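You operate a simulated robot arm through the tools that you are given. There is no shell and no other tool.

You are at the controls of a simulated robot arm. One attempt, no reset.

TASK
Wipe the metal dust off the magnet rod and shut it in the sample drawer.
Fine: cream pad, put back. Where these are worked on the way, their far stop is far enough and under half their travel is too little: sample drawer. What is to be rubbed or washed off counts as gone when no trace of it is left.

It is judged by the outcome, as a careful person would: the job done as asked, and still so three seconds after it is handed in. It fails if anything else is knocked over, pushed out of place, dropped, spilled or broken.

THE ROBOT
A 6-joint arm with a two-finger parallel gripper, fixed in place. Base frame: the origin is on the floor under the middle of its stand, x ahead of it, y to its left, z up. Units: mm, rad, N and s.
With the tool pointing down near the work surface it reaches from about 300 to 660 mm from the base axis. Its first joint turns from -2.007 to 2.007 rad. Payload 3.43 kg.
The tool frame sits at the grasp point between the pads (the TCP): z along the fingers, y along the line on which they close. The tips reach 34 mm beyond it. The gripper opens to 128 mm. The fingers are 24 mm wide and 12 mm thick; the gripper's body (48 by 130 mm) begins 96 mm behind the TCP.
Orientation is told as [roll, pitch, yaw] about the base's x, y, z axes, in that order, counted from this pose: with the fingers straight down and closing along the base's y, the tool's x points along the base's -x, its y along +y and its z along -z.

THE INTERFACE
- The arm moves only by the tool jog_arm. Its argument "moves" is a list of rows, each a list of 7 numbers: the gripper command, from -1 (fully open) to 1 (shut), values between in proportion, then the shift along the tool's x, y, z in mm, then the turn, a rotation vector about the tool's x, y, z in rad. In form: [[grip, dx, dy, dz, ax, ay, az], ...]. A call has 1 to 20 rows; each row shifts and turns the commanded pose from where the row before left it, along the tool's axes as they then stand. A row lasts 0.2 s, in which the tool goes at most 50 mm and 0.15 rad; a call with a longer step from one row to the next is refused whole, and so is a gripper value outside its range. Where a pose cannot be reached the arm comes as near as it can. A force on the tool above 40 N (or 10 N above the force at the start of the call, whichever is more), or a blocked arm, ends the call early, and 0.2 s more pass. The fingers move at their own pace (about 153 mm/s each) and stop on an object; they squeeze with about 43 N. The grip force told is the motor's: it shows also when the fingers shut on nothing. Time passes only in rows, and 0.2 s behind the last, so rows that do not move let the fingers close. It gives the time, the measured TCP pose, the force on the tool (base axes), the opening and the grip force at its end, in the units of the frame above (readings bear some noise), with the torque about the TCP (base axes, N m) and any sound that the robot's microphone picked up.
- Cameras (640 x 400 px; columns grow to the right, rows downward): "scene" is fixed at [51.6, 650.4, 1337.2]; the picture's right is [-0.67, -0.74, 0.00], its down [-0.52, 0.47, -0.72] and it looks along [0.53, -0.48, -0.70] (base axes); focal length 298 px, centre (320, 200). "wrist" rides on the gripper at [76, -11, -160] in the tool frame; the picture's right is [0.15, 0.99, 0.00], its down [-0.88, 0.13, -0.46] and it looks along [-0.45, 0.07, 0.89] (tool axes); focal length 234 px, centre (320, 200). There is no depth. A picture from a camera that has moved, and an enlarged one, comes with that camera's place and axes in the base frame and with its lens.
- get_image(camera): a new picture of that camera. It takes no simulated time.
- raise_lower(by): slides the trunk up (or, below 0, down) by that many mm; the arm rides with it, the base frame stays. It gives what a move gives, with no picture.
- zoom(camera, box): a new picture of the part [left, top, right, bottom] of that camera's present view, enlarged. It takes no simulated time.
- hand_in(): hands the job in; it is judged then, once.

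Nothing tells you positions but the pictures and the camera data. Unless the task says otherwise, let go and move clear before handing in.

The tools are called after ">>>" as name(argument=value, ...) on one line, values as JSON. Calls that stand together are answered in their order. jog_arm: Moves the arm, as the interface text tells. Its arguments: {"type":"object","properties":{"moves":{"type":"array","items":{"type":"array","items":{"type":"number"}}}},"required":["moves"]} The other tools are called the same way: raise_lower (by) moves the trunk up or down; get_image (camera) takes a picture; zoom (camera, box) takes an enlarged picture of a part of a camera's view; hand_in () hands the job in.

At the start:

```text
t: 0.0
position: [241.9, 290.5, 1049.3]
orientation: [0.0, 0.0, -0.001]
force: [-0.2, 0.2, 0.6]
moment: [0.02, 0.0, 0.03]
width: 128.0
finger_force: 0.1
trunk travel left (down, up): [-775.0, 215.0]
```

scene: 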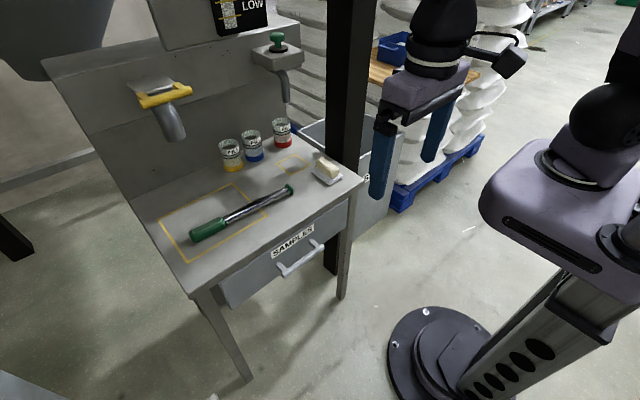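
wrist: 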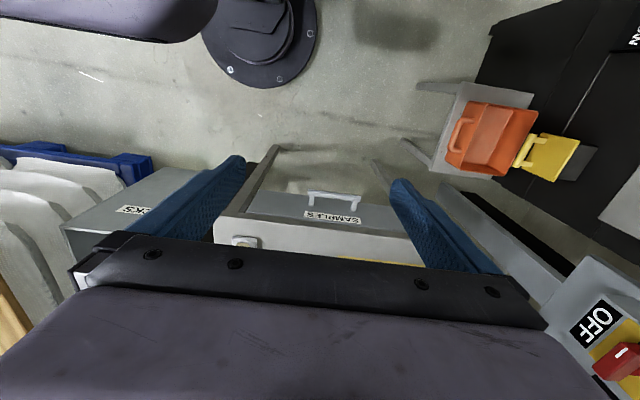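

I see a small grey bench with the green-handled magnet rod lying in a yellow outline, a cream pad on a small dish near the right corner, and a "SAMPLES" drawer under the top. I'll take enlarged pictures first to locate everything.

>>> zoom(camera="scene", box=[140, 100, 380, 250])

>>> zoom(camera="scene", box=[180, 140, 360, 252])

>>> zoom(camera="scene", box=[200, 190, 360, 290])

>>> zoom(camera="scene", box=[120, 0, 320, 125])

>>> get_image(camera="wrist")

```text
2.67 times, centred on (260, 175) of scene
camera zoom: at [51.6, 650.4, 1337.2], right [-0.67, -0.74, 0.0], down [-0.52, 0.47, -0.72], along [0.53, -0.48, -0.7], focal length 794 px, centre (480, 267)
```

zoom: 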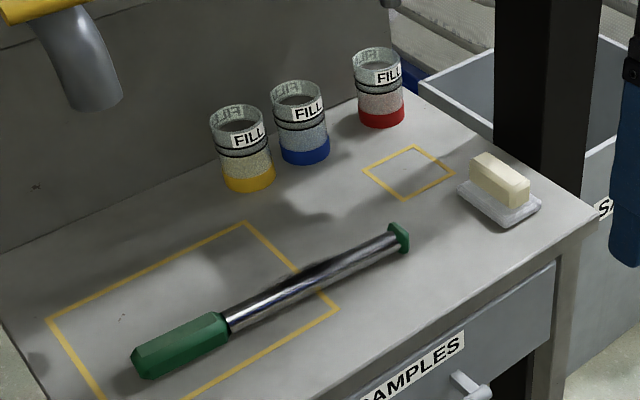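

```text
3.56 times, centred on (270, 196) of scene
camera zoom: at [51.6, 650.4, 1337.2], right [-0.67, -0.74, 0.0], down [-0.52, 0.47, -0.72], along [0.53, -0.48, -0.7], focal length 1059 px, centre (498, 214)
```

zoom: 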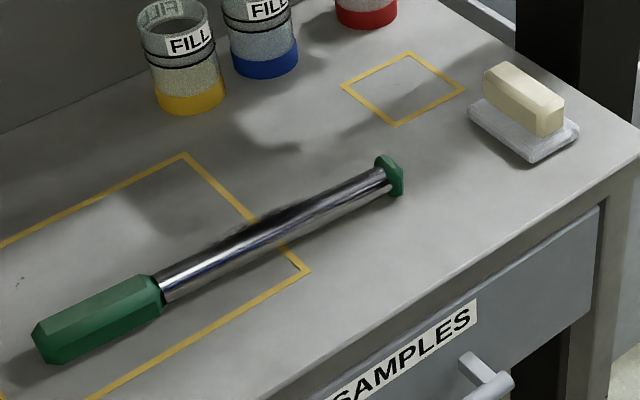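

```text
4.00 times, centred on (280, 240) of scene
camera zoom: at [51.6, 650.4, 1337.2], right [-0.67, -0.74, 0.0], down [-0.52, 0.47, -0.72], along [0.53, -0.48, -0.7], focal length 1192 px, centre (480, 40)
```

zoom: 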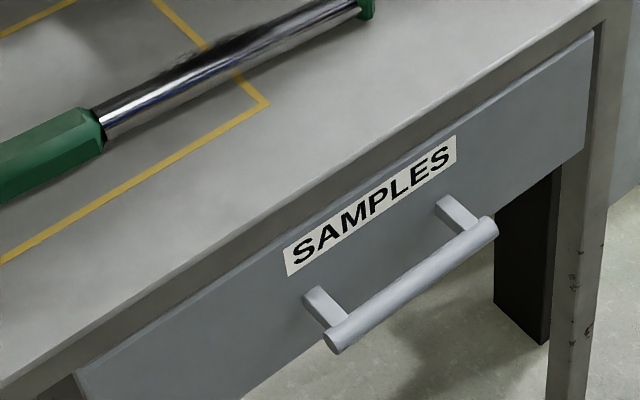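

```text
3.20 times, centred on (220, 62) of scene
camera zoom: at [51.6, 650.4, 1337.2], right [-0.67, -0.74, 0.0], down [-0.52, 0.47, -0.72], along [0.53, -0.48, -0.7], focal length 953 px, centre (640, 640)
```

zoom: 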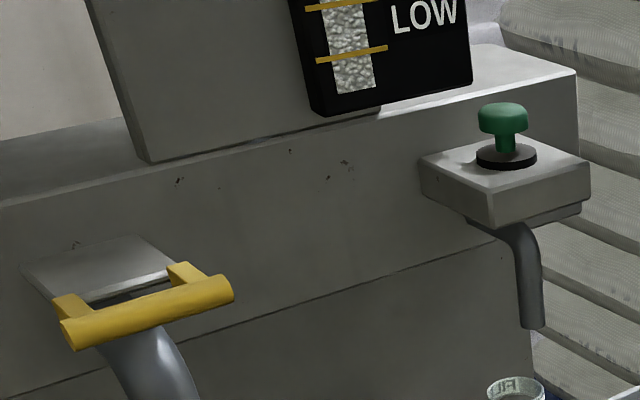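

```text
taken
camera wrist: at [166.4, 279.7, 1209.2], right [-0.15, 0.99, 0.0], down [0.88, 0.13, 0.46], along [0.45, 0.07, -0.89], focal length 234 px, centre (320, 200)
```

wrist: 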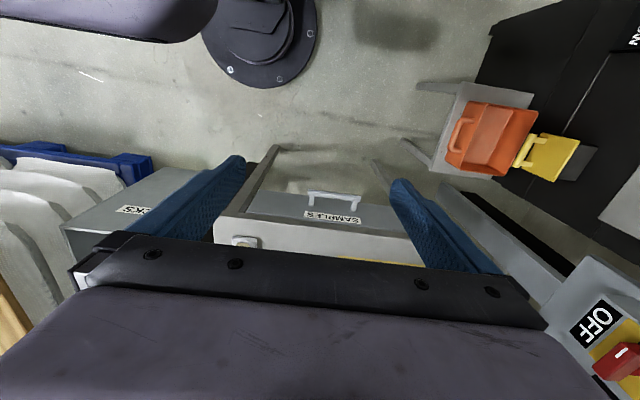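

The drawer handle triangulates to roughly (446, 360, 615), so the bench lies ahead-left of the robot with the rod fairly far out. I'll move the arm forward, high above the bench, to get a second view and measure heights.

>>> jog_arm(moves=[[-1, -40, 0, 0, 0, 0, 0], [-1, -40, 0, 0, 0, 0, 0], [-1, -40, 0, 0, 0, 0, 0], [-1, -40, 0, 0, 0, 0, 0], [-1, -30, 0, 0, 0, 0, 0]])

>>> get_image(camera="wrist")

>>> get_image(camera="scene")

```text
t: 1.2
position: [430.8, 288.4, 1046.1]
orientation: [0.0, -0.001, -0.002]
force: [0.4, 0.0, -0.6]
moment: [-0.04, 0.03, 0.02]
width: 127.8
finger_force: 0.0
trunk travel left (down, up): [-775.0, 215.0]
```

```text
taken
camera wrist: at [354.7, 278.9, 1206.0], right [-0.15, 0.99, 0.0], down [0.88, 0.13, 0.46], along [0.45, 0.07, -0.89], focal length 234 px, centre (320, 200)
```

wrist: 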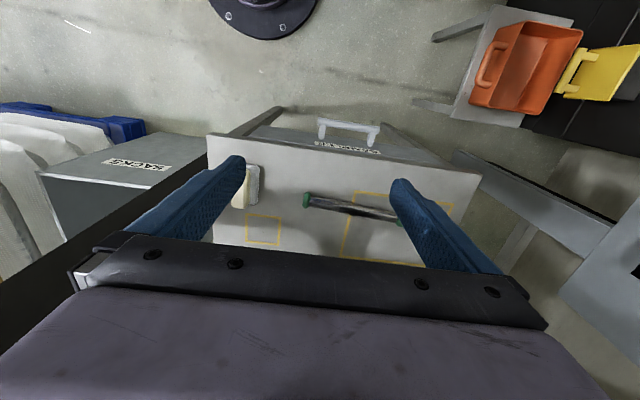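

```text
taken
```

scene: 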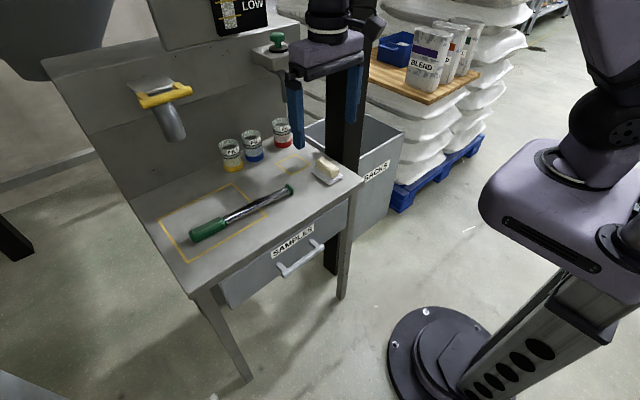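

The second view shows the rod, pad and drawer from above. I'll enlarge it to triangulate.

>>> zoom(camera="wrist", box=[200, 100, 480, 275])

>>> zoom(camera="scene", box=[180, 140, 360, 252])

```text
2.29 times, centred on (340, 188) of wrist
camera zoom: at [354.7, 278.9, 1206.0], right [-0.15, 0.99, 0.0], down [0.88, 0.13, 0.46], along [0.45, 0.07, -0.89], focal length 535 px, centre (274, 229)
```

zoom: 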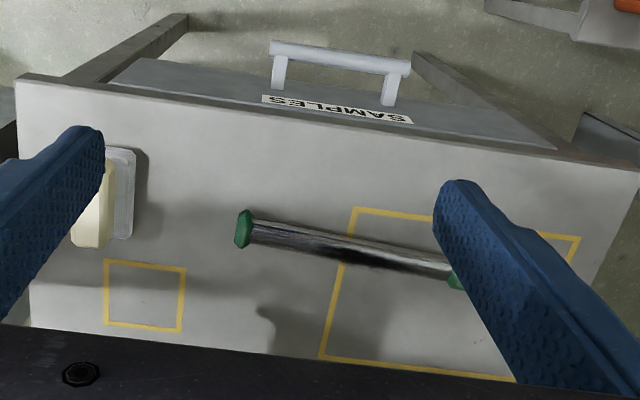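

```text
3.56 times, centred on (270, 196) of scene
camera zoom: at [51.6, 650.4, 1337.2], right [-0.67, -0.74, 0.0], down [-0.52, 0.47, -0.72], along [0.53, -0.48, -0.7], focal length 1059 px, centre (498, 214)
```

zoom: 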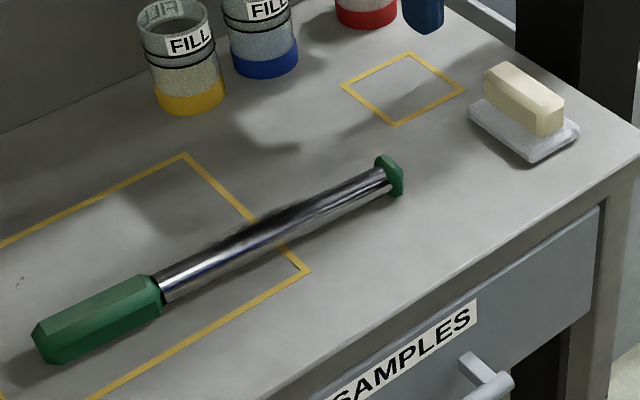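

The bench top comes out at z ≈ 740, the rod runs nearly along y from about (585, 285) to (602, 567), and the pad sits near (575, 148). I'll lower to a closer viewpoint above the rod to see where the dust is.

>>> jog_arm(moves=[[-1, -30, 20, 30, 0, 0, 0], [-1, -30, 20, 40, 0, 0, 0], [-1, -29, 12, 40, 0, 0, 0], [-1, 0, 0, 36, 0, 0, 0]])

>>> get_image(camera="wrist")

>>> zoom(camera="wrist", box=[220, 130, 420, 255])

>>> get_image(camera="scene")

```text
refused: row 2 steps farther than a row can; nothing moved
```

```text
taken
camera wrist: at [354.7, 278.9, 1206.0], right [-0.15, 0.99, 0.0], down [0.88, 0.13, 0.46], along [0.45, 0.07, -0.89], focal length 234 px, centre (320, 200)
```

wrist: 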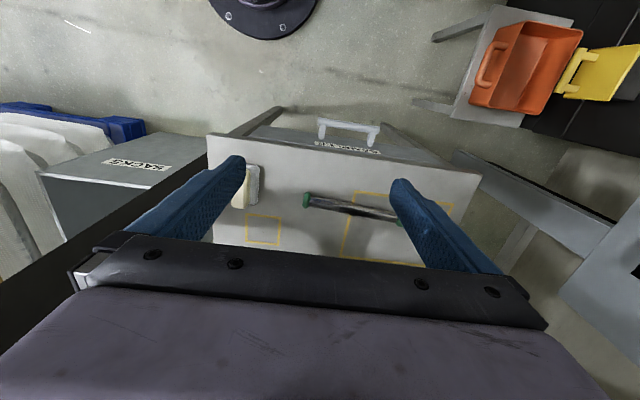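

```text
3.20 times, centred on (320, 192) of wrist
camera zoom: at [354.7, 278.9, 1206.0], right [-0.15, 0.99, 0.0], down [0.88, 0.13, 0.46], along [0.45, 0.07, -0.89], focal length 749 px, centre (320, 224)
```

zoom: 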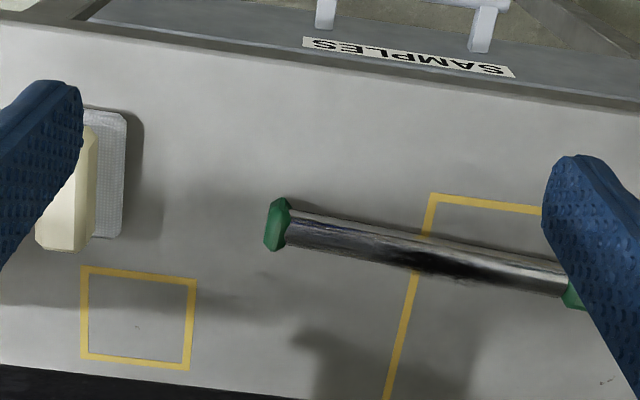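

```text
taken
```

scene: 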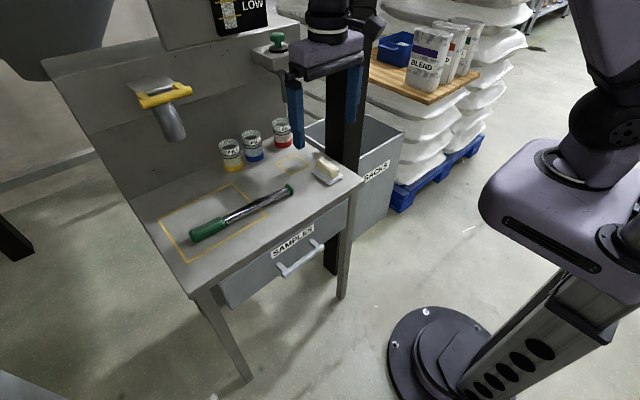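

The step was slightly too long; I'll repeat the approach with shorter rows so I can look closely at the rod.

>>> jog_arm(moves=[[-1, -20, 15, 30, 0, 0, 0], [-1, -20, 15, 30, 0, 0, 0], [-1, -20, 12, 30, 0, 0, 0], [-1, -20, 10, 30, 0, 0, 0], [-1, -9, 0, 26, 0, 0, 0]])

>>> get_image(camera="wrist")

>>> zoom(camera="wrist", box=[220, 130, 420, 255])

>>> get_image(camera="scene")

```text
t: 2.4
position: [521.8, 342.6, 904.5]
orientation: [-0.001, 0.001, 0.0]
force: [-0.1, -0.4, 0.1]
moment: [0.01, 0.0, -0.01]
width: 128.2
finger_force: 0.0
trunk travel left (down, up): [-775.0, 215.0]
```

```text
taken
camera wrist: at [445.8, 331.2, 1064.1], right [-0.15, 0.99, 0.0], down [0.88, 0.13, 0.46], along [0.45, 0.07, -0.89], focal length 234 px, centre (320, 200)
```

wrist: 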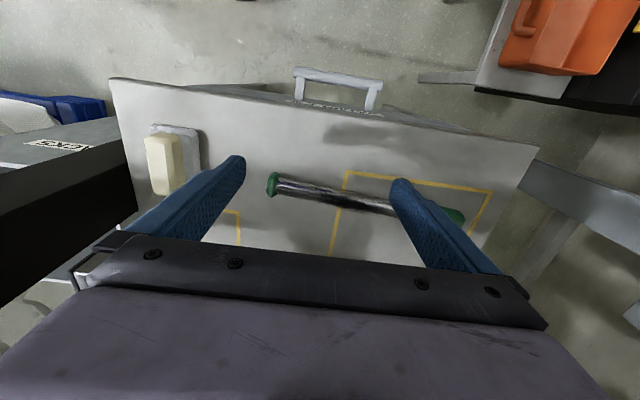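

```text
3.20 times, centred on (320, 192) of wrist
camera zoom: at [445.8, 331.2, 1064.1], right [-0.15, 0.99, 0.0], down [0.88, 0.13, 0.46], along [0.45, 0.07, -0.89], focal length 749 px, centre (320, 224)
```

zoom: 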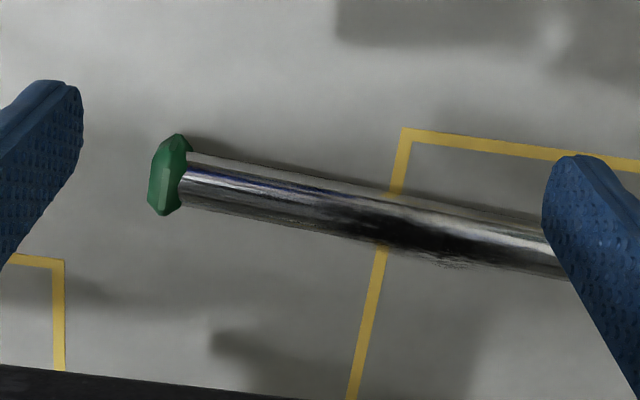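

```text
taken
```

scene: 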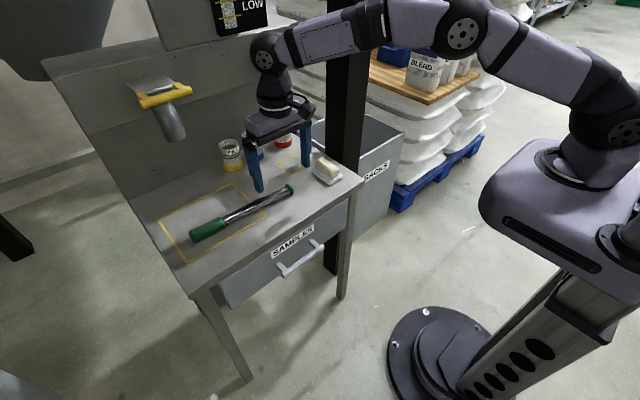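

The dust shows as a dark fuzzy patch around the middle of the metal, on the top and far side. I'll move a bit farther out to test the reach and view the rod from closer.

>>> jog_arm(moves=[[-1, -25, 20, 0, 0, 0, 0], [-1, -25, 20, 0, 0, 0, 0], [-1, -20, 20, 0, 0, 0, 0]])

>>> get_image(camera="wrist")

>>> get_image(camera="scene")

```text
t: 3.2
position: [540.5, 358.6, 903.9]
orientation: [0.0, -0.001, 0.0]
force: [-0.6, -0.1, -1.5]
moment: [0.03, -0.03, 0.04]
width: 127.7
finger_force: 0.0
out of reach, approached as far as the arm can: row 1, 2, 3
trunk travel left (down, up): [-775.0, 215.0]
```

```text
taken
camera wrist: at [465.5, 348.5, 1061.6], right [-0.15, 0.99, 0.0], down [0.88, 0.13, 0.46], along [0.45, 0.07, -0.89], focal length 234 px, centre (320, 200)
```

wrist: 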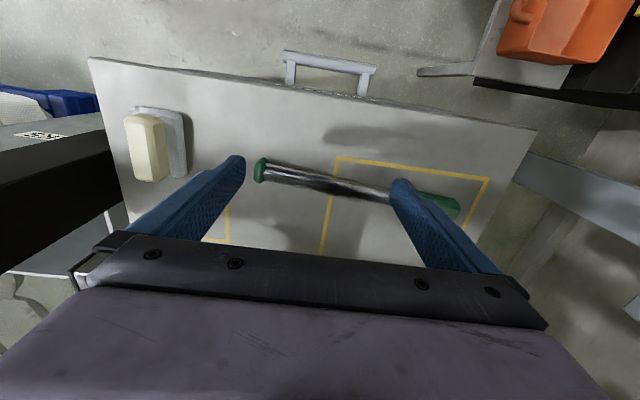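

```text
taken
```

scene: 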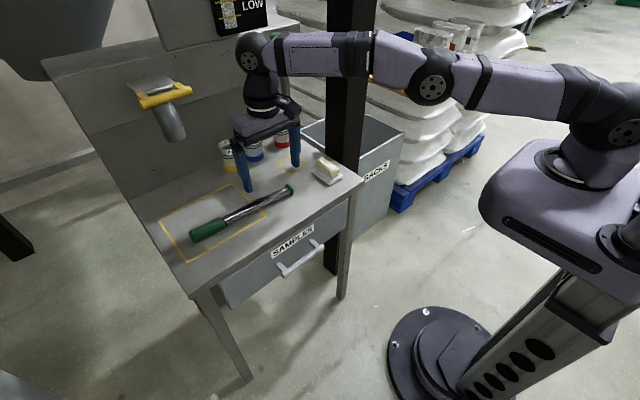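

With the tool vertical the arm tops out near a 650 mm radius here, so far spots will need a tilted tool. I'll zoom on the rod to see the dust.

>>> zoom(camera="wrist", box=[240, 145, 400, 245])

>>> zoom(camera="wrist", box=[90, 80, 250, 180])

>>> zoom(camera="scene", box=[180, 165, 308, 245])

>>> zoom(camera="scene", box=[280, 130, 376, 190])

```text
4.00 times, centred on (320, 195) of wrist
camera zoom: at [465.5, 348.5, 1061.6], right [-0.15, 0.99, 0.0], down [0.88, 0.13, 0.46], along [0.45, 0.07, -0.89], focal length 937 px, centre (320, 220)
```

zoom: 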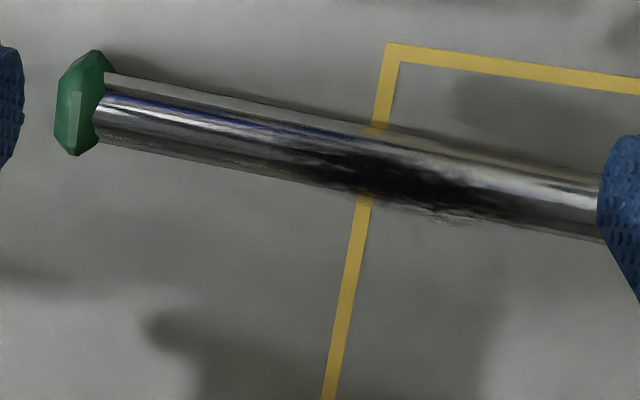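

```text
4.00 times, centred on (170, 130) of wrist
camera zoom: at [465.5, 348.5, 1061.6], right [-0.15, 0.99, 0.0], down [0.88, 0.13, 0.46], along [0.45, 0.07, -0.89], focal length 937 px, centre (920, 480)
```

zoom: 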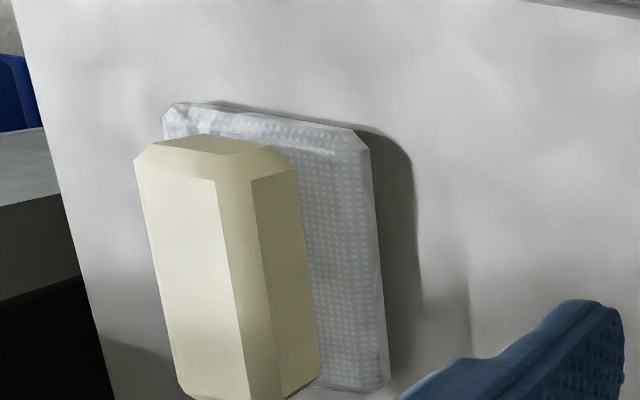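

```text
5.00 times, centred on (244, 205) of scene
camera zoom: at [51.6, 650.4, 1337.2], right [-0.67, -0.74, 0.0], down [-0.52, 0.47, -0.72], along [0.53, -0.48, -0.7], focal length 1490 px, centre (700, 175)
```

zoom: 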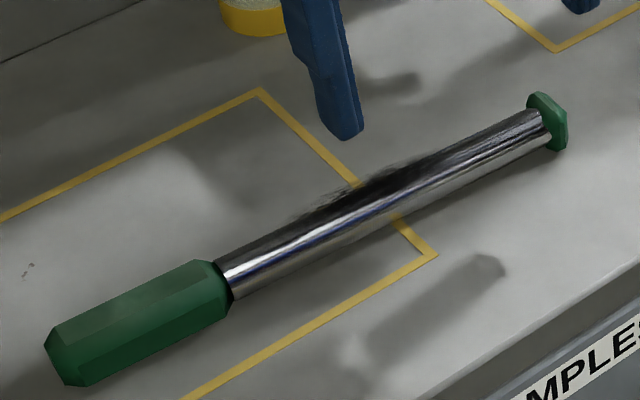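

```text
6.67 times, centred on (328, 160) of scene
camera zoom: at [51.6, 650.4, 1337.2], right [-0.67, -0.74, 0.0], down [-0.52, 0.47, -0.72], along [0.53, -0.48, -0.7], focal length 1986 px, centre (267, 467)
```

zoom: 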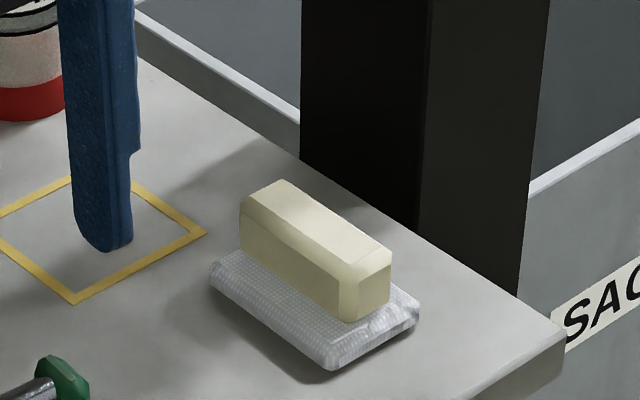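

The pad is a block roughly 72×30×32 mm lying along x on its dish at about (575, 143), and the dust seems to sit on the rod's top and far side. I'll back off slightly and test yawing the tool by 90°, which also shifts the camera for another look.

>>> jog_arm(moves=[[-1, 30, -20, 0, 0, 0, 0], [-1, 0, 0, 0, 0, 0, -0.143], [-1, 0, 0, 0, 0, 0, -0.143], [-1, 0, 0, 0, 0, 0, -0.143], [-1, 0, 0, 0, 0, 0, -0.143], [-1, 0, 0, 0, 0, 0, -0.143], [-1, 0, 0, 0, 0, 0, -0.143], [-1, 0, 0, 0, 0, 0, -0.143], [-1, 0, 0, 0, 0, 0, -0.143], [-1, 0, 0, 0, 0, 0, -0.143], [-1, 0, 0, 0, 0, 0, -0.143], [-1, 0, 0, 0, 0, 0, -0.141]])

>>> get_image(camera="wrist")

>>> get_image(camera="scene")

```text
t: 5.8
position: [513.0, 339.8, 900.9]
orientation: [0.001, 0.0, 1.571]
force: [-0.1, 0.0, -0.7]
moment: [-0.01, -0.02, -0.03]
width: 127.9
finger_force: 0.2
trunk travel left (down, up): [-775.0, 215.0]
```

```text
taken
camera wrist: at [525.1, 264.3, 1060.1], right [-0.99, -0.15, 0.0], down [-0.13, 0.88, 0.46], along [-0.07, 0.45, -0.89], focal length 234 px, centre (320, 200)
```

wrist: 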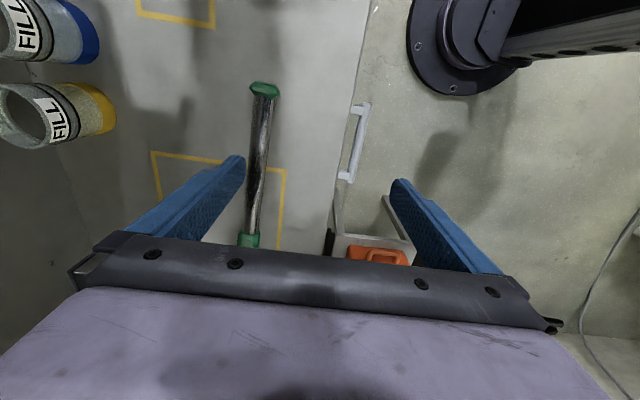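

```text
taken
```

scene: 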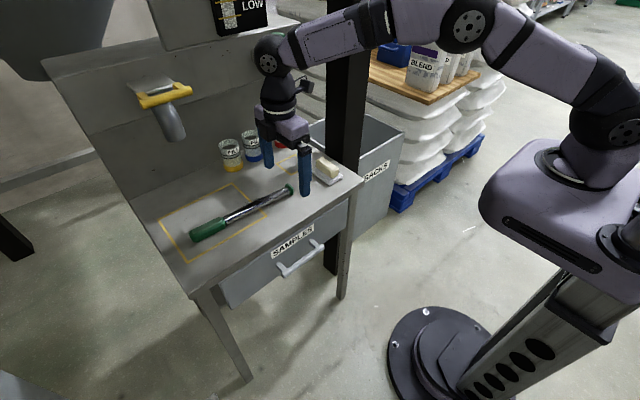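

Yaw works and the new view shows the rod end-on. I'll zoom on the rod from here.

>>> zoom(camera="wrist", box=[180, 65, 340, 255])

>>> zoom(camera="scene", box=[240, 130, 376, 215])

```text
2.11 times, centred on (260, 160) of wrist
camera zoom: at [525.1, 264.3, 1060.1], right [-0.99, -0.15, 0.0], down [-0.13, 0.88, 0.46], along [-0.07, 0.45, -0.89], focal length 493 px, centre (446, 284)
```

zoom: 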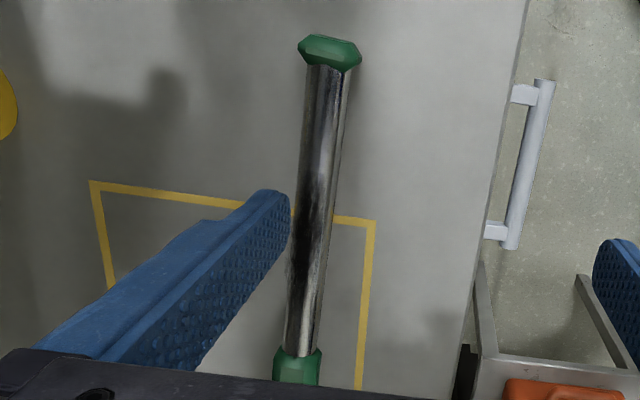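

```text
4.71 times, centred on (308, 172) of scene
camera zoom: at [51.6, 650.4, 1337.2], right [-0.67, -0.74, 0.0], down [-0.52, 0.47, -0.72], along [0.53, -0.48, -0.7], focal length 1402 px, centre (376, 329)
```

zoom: 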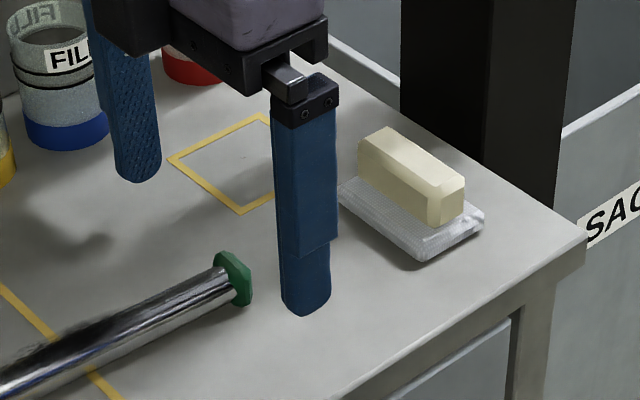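

The dark dust spans roughly y 330–450 on the top and far side. I'll yaw another 90° so the camera hangs beyond the rod and I can see how far down the far side it goes.

>>> jog_arm(moves=[[-1, 0, 0, 0, 0, 0, -0.143], [-1, 0, 0, 0, 0, 0, -0.143], [-1, 0, 0, 0, 0, 0, -0.143], [-1, 0, 0, 0, 0, 0, -0.143], [-1, 0, 0, 0, 0, 0, -0.143], [-1, 0, 0, 0, 0, 0, -0.143], [-1, 0, 0, 0, 0, 0, -0.143], [-1, 0, 0, 0, 0, 0, -0.143], [-1, 0, 0, 0, 0, 0, -0.143], [-1, 0, 0, 0, 0, 0, -0.143], [-1, 0, 0, 0, 0, 0, -0.141]])

>>> get_image(camera="wrist")

>>> zoom(camera="wrist", box=[200, 30, 400, 155])

```text
t: 8.2
position: [513.5, 340.9, 902.4]
orientation: [0.0, 0.001, -3.141]
force: [0.1, -0.3, 0.4]
moment: [0.0, -0.01, -0.05]
width: 128.1
finger_force: 0.0
trunk travel left (down, up): [-775.0, 215.0]
```

```text
taken
camera wrist: at [588.2, 352.4, 1061.3], right [0.15, -0.99, 0.0], down [-0.88, -0.13, 0.46], along [-0.45, -0.07, -0.89], focal length 234 px, centre (320, 200)
```

wrist: 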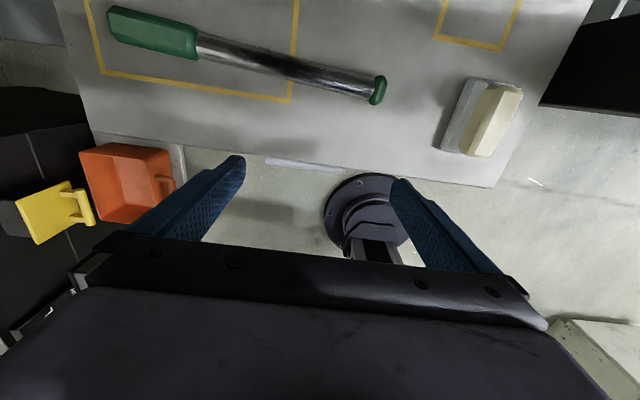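

```text
3.20 times, centred on (300, 92) of wrist
camera zoom: at [588.2, 352.4, 1061.3], right [0.15, -0.99, 0.0], down [-0.88, -0.13, 0.46], along [-0.45, -0.07, -0.89], focal length 749 px, centre (384, 544)
```

zoom: 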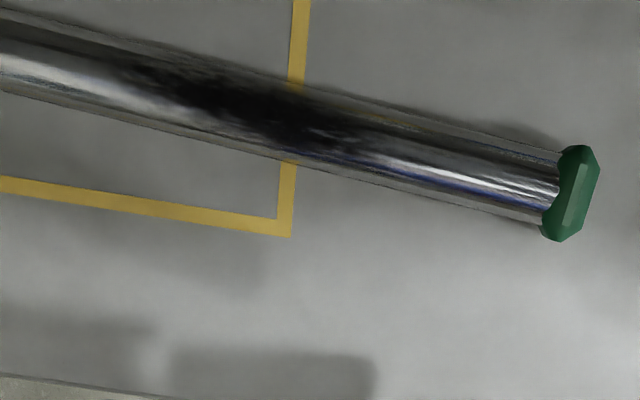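

This view looks almost straight down on the rod. I'll enlarge it further to see the extent of the patch.

>>> zoom(camera="wrist", box=[220, 35, 316, 95])

>>> zoom(camera="scene", box=[220, 175, 300, 225])

>>> zoom(camera="wrist", box=[420, 60, 580, 160])

```text
6.67 times, centred on (268, 65) of wrist
camera zoom: at [588.2, 352.4, 1061.3], right [0.15, -0.99, 0.0], down [-0.88, -0.13, 0.46], along [-0.45, -0.07, -0.89], focal length 1561 px, centre (667, 1100)
```

zoom: 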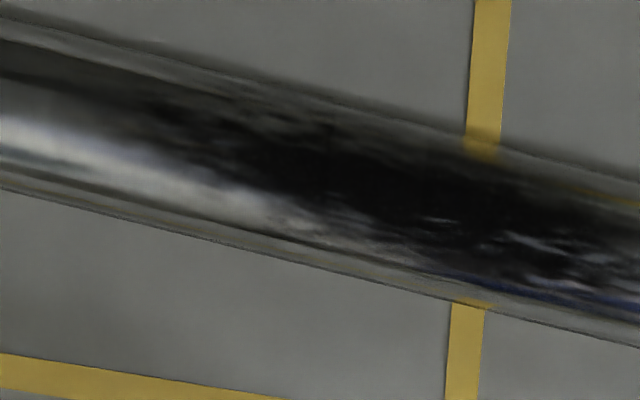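

```text
8.00 times, centred on (260, 200) of scene
camera zoom: at [51.6, 650.4, 1337.2], right [-0.67, -0.74, 0.0], down [-0.52, 0.47, -0.72], along [0.53, -0.48, -0.7], focal length 2384 px, centre (800, 200)
```

zoom: 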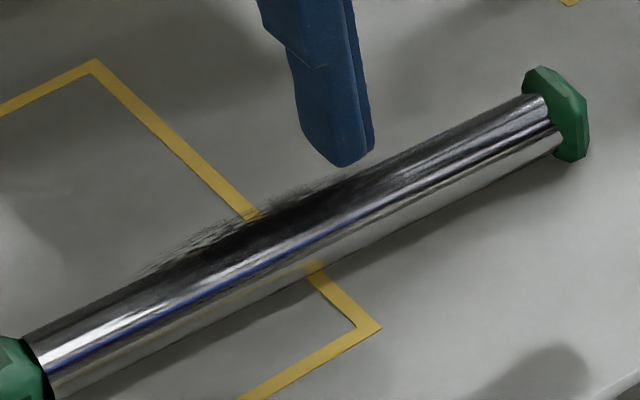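

```text
4.00 times, centred on (500, 110) of wrist
camera zoom: at [588.2, 352.4, 1061.3], right [0.15, -0.99, 0.0], down [-0.88, -0.13, 0.46], along [-0.45, -0.07, -0.89], focal length 937 px, centre (-400, 560)
```

zoom: 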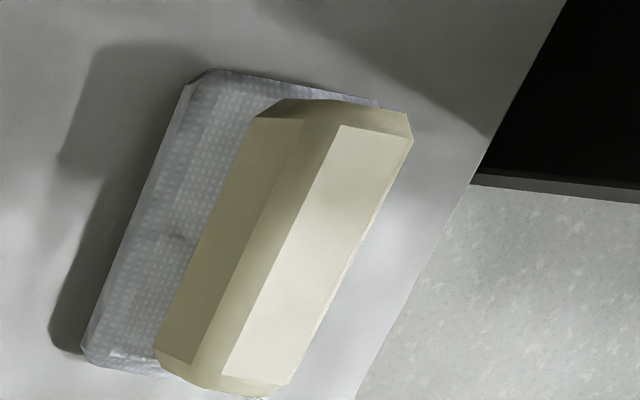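

The patch sits on top of the rod, about y 355–445, spreading perhaps ±45° around the crown. The pad's centre is near (573, 141) with its top at z ≈ 780, so I'll yaw back and prepare to grip it with the tool tilted outward.

>>> jog_arm(moves=[[-1, 0, 0, 0, 0, 0, 0.143], [-1, 0, 0, 0, 0, 0, 0.143], [-1, 0, 0, 0, 0, 0, 0.143], [-1, 0, 0, 0, 0, 0, 0.143], [-1, 0, 0, 0, 0, 0, 0.143], [-1, 0, 0, 0, 0, 0, 0.143], [-1, 0, 0, 0, 0, 0, 0.143], [-1, 0, 0, 0, 0, 0, 0.143], [-1, 0, 0, 0, 0, 0, 0.143], [-1, 0, 0, 0, 0, 0, 0.143], [-1, 0, 0, 0, 0, 0, 0.143], [-1, 0, 0, 0, 0, 0, 0.143], [-1, 0, 0, 0, 0, 0, 0.143], [-1, 0, 0, 0, 0, 0, 0.143], [-1, 0, 0, 0, 0, 0, 0.143], [-1, 0, 0, 0, 0, 0, 0.143], [-1, 0, 0, 0, 0, 0, 0.143], [-1, 0, 0, 0, 0, 0, 0.143], [-1, 0, 0, 0, 0, 0, 0.143], [-1, 0, 0, 0, 0, 0, 0.143]])

>>> jog_arm(moves=[[-1, 0, 0, 0, 0, 0, 0.143], [-1, 0, 0, 0, 0, 0, 0.139], [-0.1, 10, -40, 0, 0, 0, 0], [-0.1, 10, -40, 0, 0, 0, 0], [-0.1, 10, -40, 0, 0, 0, 0], [-0.1, 10, -40, 0, 0, 0, 0], [-0.1, 10, -40, 0, 0, 0, 0]])

>>> get_image(camera="scene")

```text
t: 12.4
position: [512.4, 341.4, 901.2]
orientation: [-0.001, 0.0, 0.28]
force: [0.0, 0.5, 0.5]
moment: [0.02, -0.03, 0.01]
width: 128.0
finger_force: 0.1
trunk travel left (down, up): [-775.0, 215.0]
```

```text
t: 14.0
position: [460.9, 141.0, 900.7]
orientation: [0.0, 0.0, -0.001]
force: [0.5, 0.6, -0.2]
moment: [-0.01, 0.01, -0.01]
width: 70.5
finger_force: 0.1
trunk travel left (down, up): [-775.0, 215.0]
```

```text
taken
```

scene: 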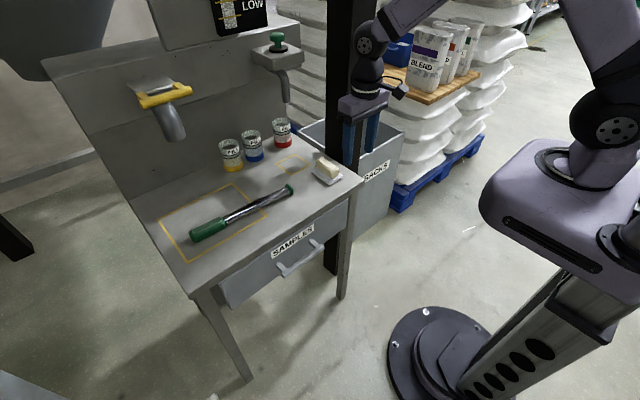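

The tool is at (461, 141, 901) with fingers 70 mm apart. Now I'll tilt it 40° outward and look at the pad.

>>> jog_arm(moves=[[-0.1, 0, 0, 0, 0, -0.1396, 0], [-0.1, 0, 0, 0, 0, -0.1396, 0], [-0.1, 0, 0, 0, 0, -0.1396, 0], [-0.1, 0, 0, 0, 0, -0.1396, 0], [-0.1, 0, 0, 0, 0, -0.1397, 0]])

>>> get_image(camera="wrist")

>>> get_image(camera="scene")

```text
t: 15.2
position: [462.2, 132.8, 899.4]
orientation: [-0.038, -0.576, 0.003]
force: [-0.4, 0.5, 0.2]
moment: [0.02, -0.01, 0.01]
width: 70.3
finger_force: 0.1
out of reach, approached as far as the arm can: row 4, 5
trunk travel left (down, up): [-775.0, 215.0]
```

```text
taken
camera wrist: at [312.0, 127.3, 992.1], right [-0.11, 0.99, -0.11], down [0.49, 0.15, 0.86], along [0.86, 0.04, -0.5], focal length 234 px, centre (320, 200)
```

wrist: 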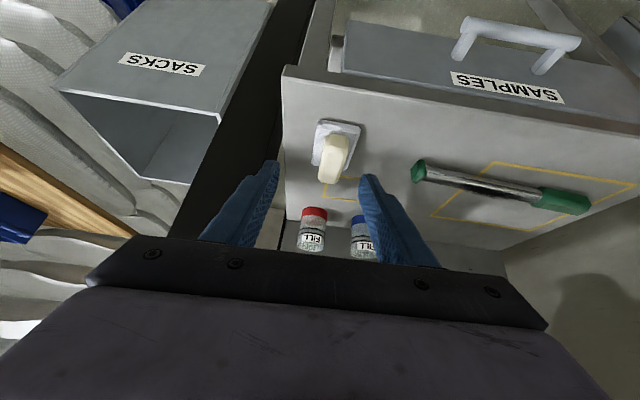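

```text
taken
```

scene: 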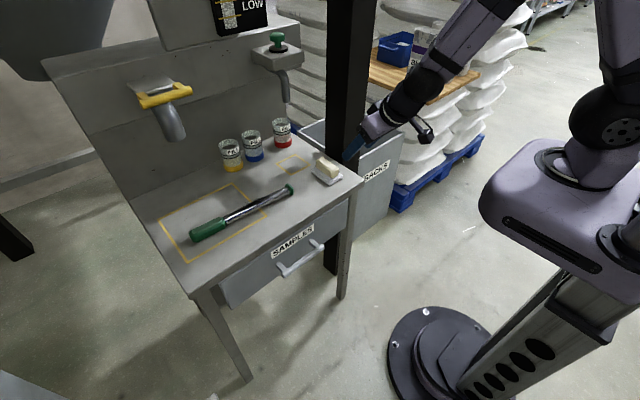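

That tilt wasn't reachable so close in; moving forward should free it. I'll go forward 60 mm and then finish the tilt.

>>> jog_arm(moves=[[-0.1, -25, 0, 16.5, 0, 0, 0], [-0.1, -25, 0, 16.5, 0, 0, 0], [-0.1, 0, 0, 0, -0.029, -0.061, 0.024], [-0.1, 0, 0, 0, 0, -0.061, 0]])

```text
t: 16.2
position: [523.5, 130.3, 899.4]
orientation: [0.007, -0.698, -0.027]
force: [0.2, 0.5, 0.0]
moment: [0.03, -0.01, 0.01]
width: 70.1
finger_force: 0.0
trunk travel left (down, up): [-775.0, 215.0]
```

Tilt is now 40°. I'll correct the small yaw error and move to a pre-grasp point 60 mm back along the tool axis from the pad.

>>> jog_arm(moves=[[-0.1, 0, 0, 0, -0.0104, 0, -0.0207], [-0.1, 22.7, 5.4, 21.7, 0, 0, 0], [-0.1, 22.7, 5.4, 21.7, 0, 0, 0], [-0.1, 0, 0, 0, 0, 0, 0]])

>>> get_image(camera="wrist")

>>> zoom(camera="scene", box=[270, 110, 430, 210])

```text
t: 17.2
position: [517.9, 144.6, 837.4]
orientation: [-0.001, -0.7, 0.002]
force: [0.6, -0.7, 0.2]
moment: [0.0, 0.01, -0.01]
width: 70.5
finger_force: 0.2
trunk travel left (down, up): [-775.0, 215.0]
```

```text
taken
camera wrist: at [356.5, 132.3, 909.7], right [-0.11, 0.99, -0.09], down [0.38, 0.13, 0.92], along [0.92, 0.07, -0.39], focal length 234 px, centre (320, 200)
```

wrist: 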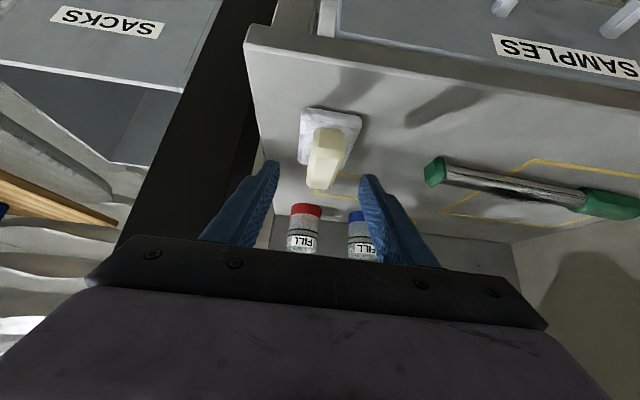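

```text
4.00 times, centred on (350, 160) of scene
camera zoom: at [51.6, 650.4, 1337.2], right [-0.67, -0.74, 0.0], down [-0.52, 0.47, -0.72], along [0.53, -0.48, -0.7], focal length 1192 px, centre (200, 360)
```

zoom: 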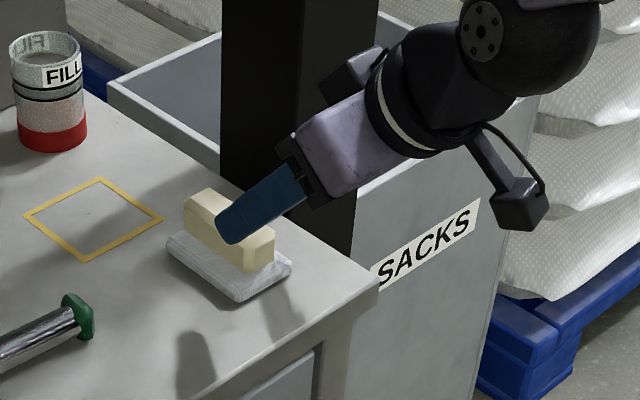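

>>> zoom(camera="wrist", box=[240, 90, 400, 190])

```text
4.00 times, centred on (320, 140) of wrist
camera zoom: at [356.5, 132.3, 909.7], right [-0.11, 0.99, -0.09], down [0.38, 0.13, 0.92], along [0.92, 0.07, -0.39], focal length 937 px, centre (320, 440)
```

zoom: 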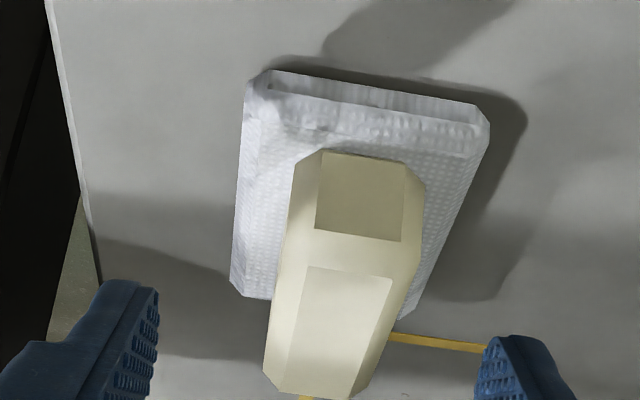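

Triangulating from two wrist views, the pad spans about x 533–613, y 132–165, z 755–790, centred on its dish. I'll advance along the tool axis to straddle it, then close.

>>> jog_arm(moves=[[-0.1, -3.7, 3.9, 0, 0, 0, 0], [-0.1, 0, 0, 18, 0, 0, 0], [-0.1, 0, 0, 18, 0, 0, 0], [-0.1, 0, 0, 17.3, 0, 0, 0], [-0.1, 0, 0, 0, 0, 0, 0]])

>>> get_image(camera="wrist")

>>> zoom(camera="scene", box=[270, 110, 430, 210])

```text
t: 18.4
position: [551.9, 149.7, 798.6]
orientation: [0.001, -0.701, 0.0]
force: [0.0, 0.2, 0.7]
moment: [0.0, 0.03, 0.01]
width: 70.5
finger_force: 0.0
trunk travel left (down, up): [-775.0, 215.0]
```

```text
taken
camera wrist: at [392.7, 137.9, 870.6], right [-0.11, 0.99, -0.09], down [0.38, 0.13, 0.92], along [0.92, 0.07, -0.39], focal length 234 px, centre (320, 200)
```

wrist: 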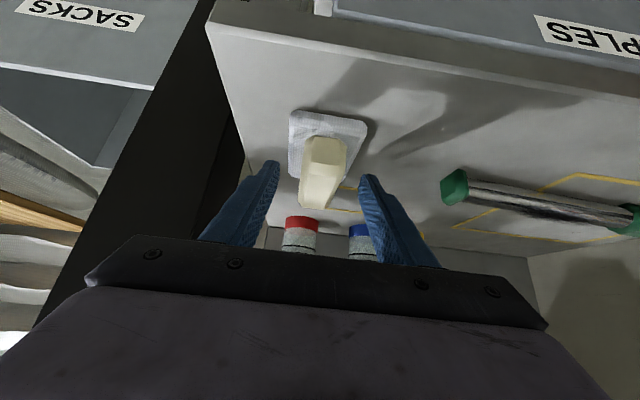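

```text
4.00 times, centred on (350, 160) of scene
camera zoom: at [51.6, 650.4, 1337.2], right [-0.67, -0.74, 0.0], down [-0.52, 0.47, -0.72], along [0.53, -0.48, -0.7], focal length 1192 px, centre (200, 360)
```

zoom: 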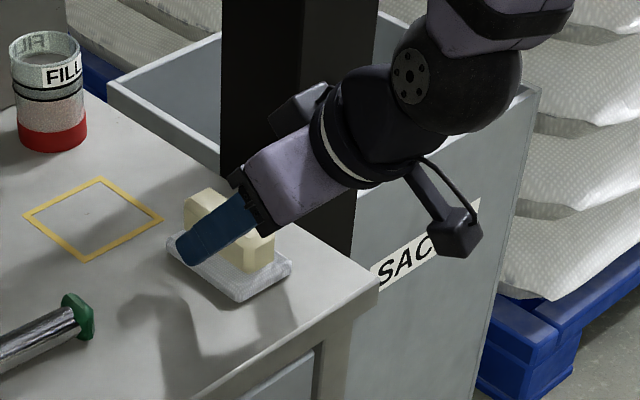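

The fingers straddle the pad well. Closing on it now.

>>> jog_arm(moves=[[1, 0, 0, 0, 0, 0, 0], [1, 0, 0, 0, 0, 0, 0], [1, 0, 0, 0, 0, 0, 0]])

>>> zoom(camera="scene", box=[270, 110, 430, 210])

```text
t: 19.2
position: [553.2, 148.7, 797.6]
orientation: [0.001, -0.7, 0.001]
force: [-0.2, 0.7, 0.3]
moment: [-0.01, -0.07, 0.0]
width: 31.2
finger_force: 43.2
trunk travel left (down, up): [-775.0, 215.0]
```

```text
4.00 times, centred on (350, 160) of scene
camera zoom: at [51.6, 650.4, 1337.2], right [-0.67, -0.74, 0.0], down [-0.52, 0.47, -0.72], along [0.53, -0.48, -0.7], focal length 1192 px, centre (200, 360)
```

zoom: 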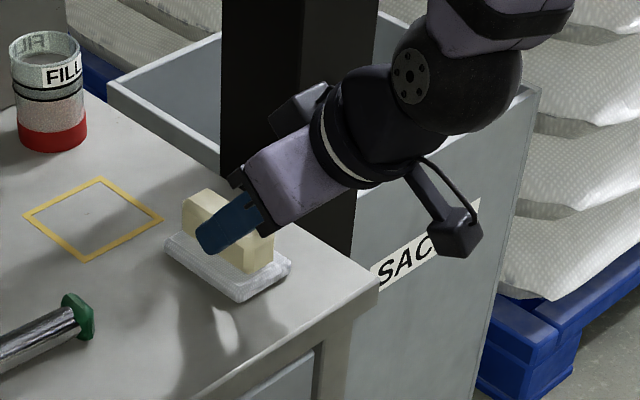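

The pad is gripped at 31 mm width; release pose to remember is about (553, 149, 798) with pitch −0.70. I'll lift it straight up and check that the dish stays.

>>> jog_arm(moves=[[1, -6.4, 0, -7.7, 0, 0, 0], [1, -12.9, 0, -15.3, 0, 0, 0], [1, -12.9, 0, -15.3, 0, 0, 0], [1, -12.9, 0, -15.3, 0, 0, 0], [1, 0, 0, 0, 0, 0, 0]])

>>> get_image(camera="wrist")

>>> zoom(camera="scene", box=[230, 110, 390, 210])

```text
t: 20.4
position: [553.4, 147.1, 870.3]
orientation: [0.001, -0.698, 0.002]
force: [0.2, 0.8, -1.0]
moment: [0.01, 0.05, -0.01]
width: 31.0
finger_force: 42.7
trunk travel left (down, up): [-775.0, 215.0]
```

```text
taken
camera wrist: at [393.1, 135.1, 943.4], right [-0.11, 0.99, -0.09], down [0.38, 0.13, 0.92], along [0.92, 0.07, -0.39], focal length 234 px, centre (320, 200)
```

wrist: 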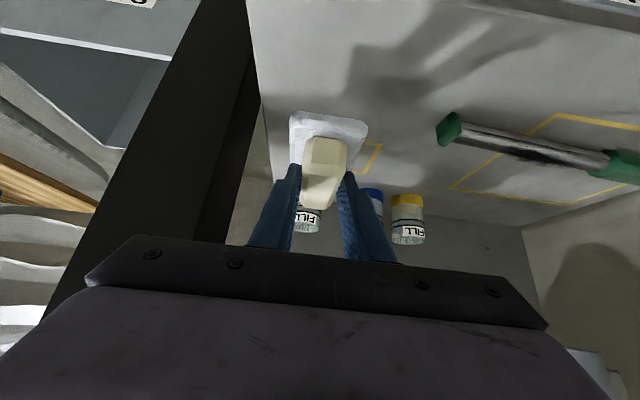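

```text
4.00 times, centred on (310, 160) of scene
camera zoom: at [51.6, 650.4, 1337.2], right [-0.67, -0.74, 0.0], down [-0.52, 0.47, -0.72], along [0.53, -0.48, -0.7], focal length 1192 px, centre (360, 360)
```

zoom: 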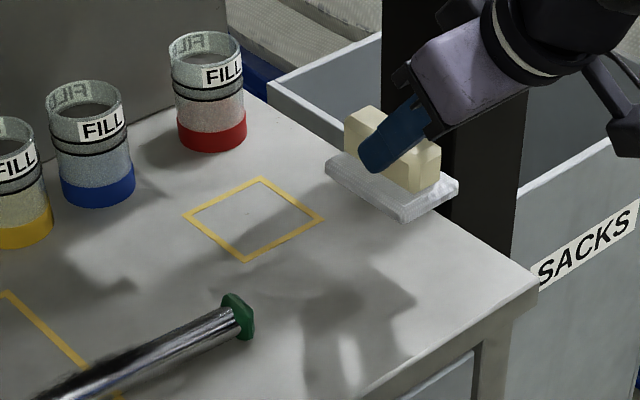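

The white "dish" is actually the pad's wiping face – it lifted together with the cream block. So its bottom is about 58 mm below the TCP; I'll carry it over the rod.

>>> jog_arm(moves=[[1, -3.1, 38.6, 2.6, 0, 0, 0], [1, -3.1, 38.6, 2.6, 0, 0, 0], [1, -3.1, 38.6, 2.6, 0, 0, 0], [1, -3.1, 38.6, 2.6, 0, 0, 0], [1, -3, 38.6, 2.5, 0, 0, 0], [1, 0, 0, 0, 0, 0, 0]])

>>> get_image(camera="wrist")

>>> zoom(camera="scene", box=[170, 120, 330, 220])

```text
t: 21.8
position: [571.6, 338.7, 869.3]
orientation: [-0.001, -0.698, 0.001]
force: [-0.8, -0.1, -0.4]
moment: [0.01, -0.01, 0.01]
width: 31.1
finger_force: 43.2
trunk travel left (down, up): [-775.0, 215.0]
```

```text
taken
camera wrist: at [411.0, 328.2, 942.6], right [-0.11, 0.99, -0.09], down [0.38, 0.13, 0.92], along [0.92, 0.07, -0.39], focal length 234 px, centre (320, 200)
```

wrist: 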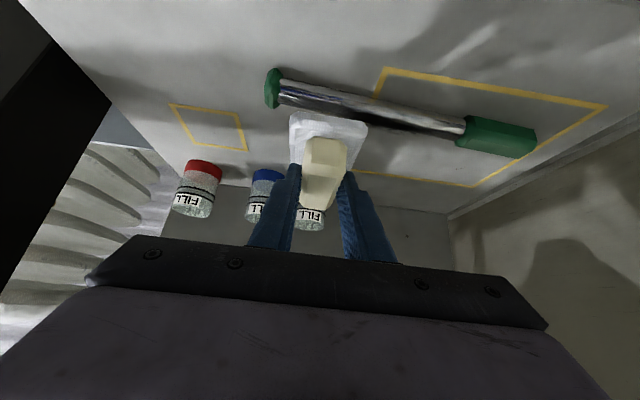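

```text
4.00 times, centred on (250, 170) of scene
camera zoom: at [51.6, 650.4, 1337.2], right [-0.67, -0.74, 0.0], down [-0.52, 0.47, -0.72], along [0.53, -0.48, -0.7], focal length 1192 px, centre (600, 320)
```

zoom: 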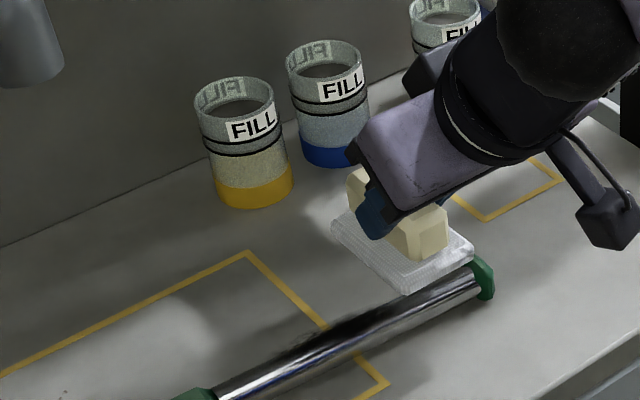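

The pad is over the rod near its cap end. I'll shift to the middle of the dust and descend, then feel for contact in small steps.

>>> jog_arm(moves=[[1, 0, 28, 0, 0, 0, 0], [1, 0, 28, 0, 0, 0, 0], [1, 11.6, 0, 13.8, 0, 0, 0], [1, 11.6, 0, 13.8, 0, 0, 0], [1, 0, 0, 0, 0, 0, 0]])

>>> jog_arm(moves=[[1, 0.64, 0, 0.77, 0, 0, 0], [1, 0.64, 0, 0.77, 0, 0, 0], [1, 0, 0, 0, 0, 0, 0]])

>>> zoom(camera="scene", box=[170, 140, 314, 230])

```text
t: 23.0
position: [572.9, 396.1, 833.3]
orientation: [0.0, -0.698, 0.002]
force: [-1.0, 0.3, -1.3]
moment: [-0.02, 0.02, -0.01]
width: 30.8
finger_force: 43.4
trunk travel left (down, up): [-775.0, 215.0]
```

```text
t: 23.8
position: [573.7, 394.3, 831.4]
orientation: [0.0, -0.699, 0.0]
force: [-1.2, -0.1, 0.0]
moment: [-0.01, 0.0, 0.02]
width: 31.2
finger_force: 43.5
trunk travel left (down, up): [-775.0, 215.0]
```

```text
4.44 times, centred on (242, 185) of scene
camera zoom: at [51.6, 650.4, 1337.2], right [-0.67, -0.74, 0.0], down [-0.52, 0.47, -0.72], along [0.53, -0.48, -0.7], focal length 1324 px, centre (667, 267)
```

zoom: 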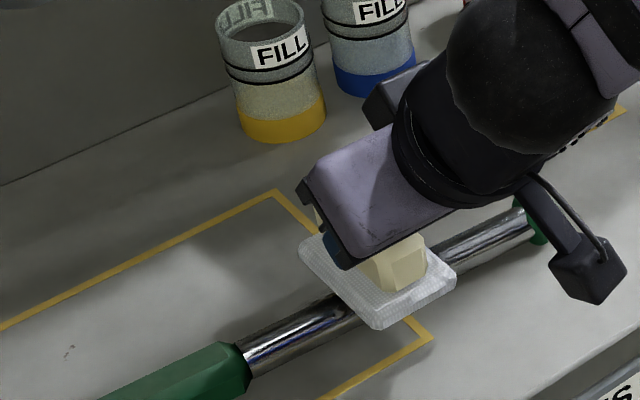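

No contact yet; I'll go on down a millimetre or two at a time.

>>> jog_arm(moves=[[1, 0.64, 0, 0.77, 0, 0, 0], [1, 0, 0, 0, 0, 0, 0]])

>>> jog_arm(moves=[[1, 0.64, 0, 0.77, 0, 0, 0], [1, 0, 0, 0, 0, 0, 0]])

>>> jog_arm(moves=[[1, 0.64, 0, 0.77, 0, 0, 0], [1, 0, 0, 0, 0, 0, 0]])

```text
t: 24.4
position: [573.2, 394.9, 830.2]
orientation: [-0.001, -0.7, 0.001]
force: [-1.1, 0.0, -0.9]
moment: [0.04, -0.02, 0.0]
width: 30.6
finger_force: 42.6
trunk travel left (down, up): [-775.0, 215.0]
```

```text
t: 25.0
position: [573.7, 395.7, 828.8]
orientation: [-0.001, -0.698, 0.001]
force: [0.1, 0.1, -0.8]
moment: [-0.01, 0.0, 0.01]
width: 31.0
finger_force: 43.0
trunk travel left (down, up): [-775.0, 215.0]
```

```text
t: 25.6
position: [574.2, 394.7, 828.1]
orientation: [-0.001, -0.7, 0.0]
force: [-0.2, 0.8, -1.4]
moment: [0.04, 0.0, -0.01]
width: 31.0
finger_force: 43.0
trunk travel left (down, up): [-775.0, 215.0]
```

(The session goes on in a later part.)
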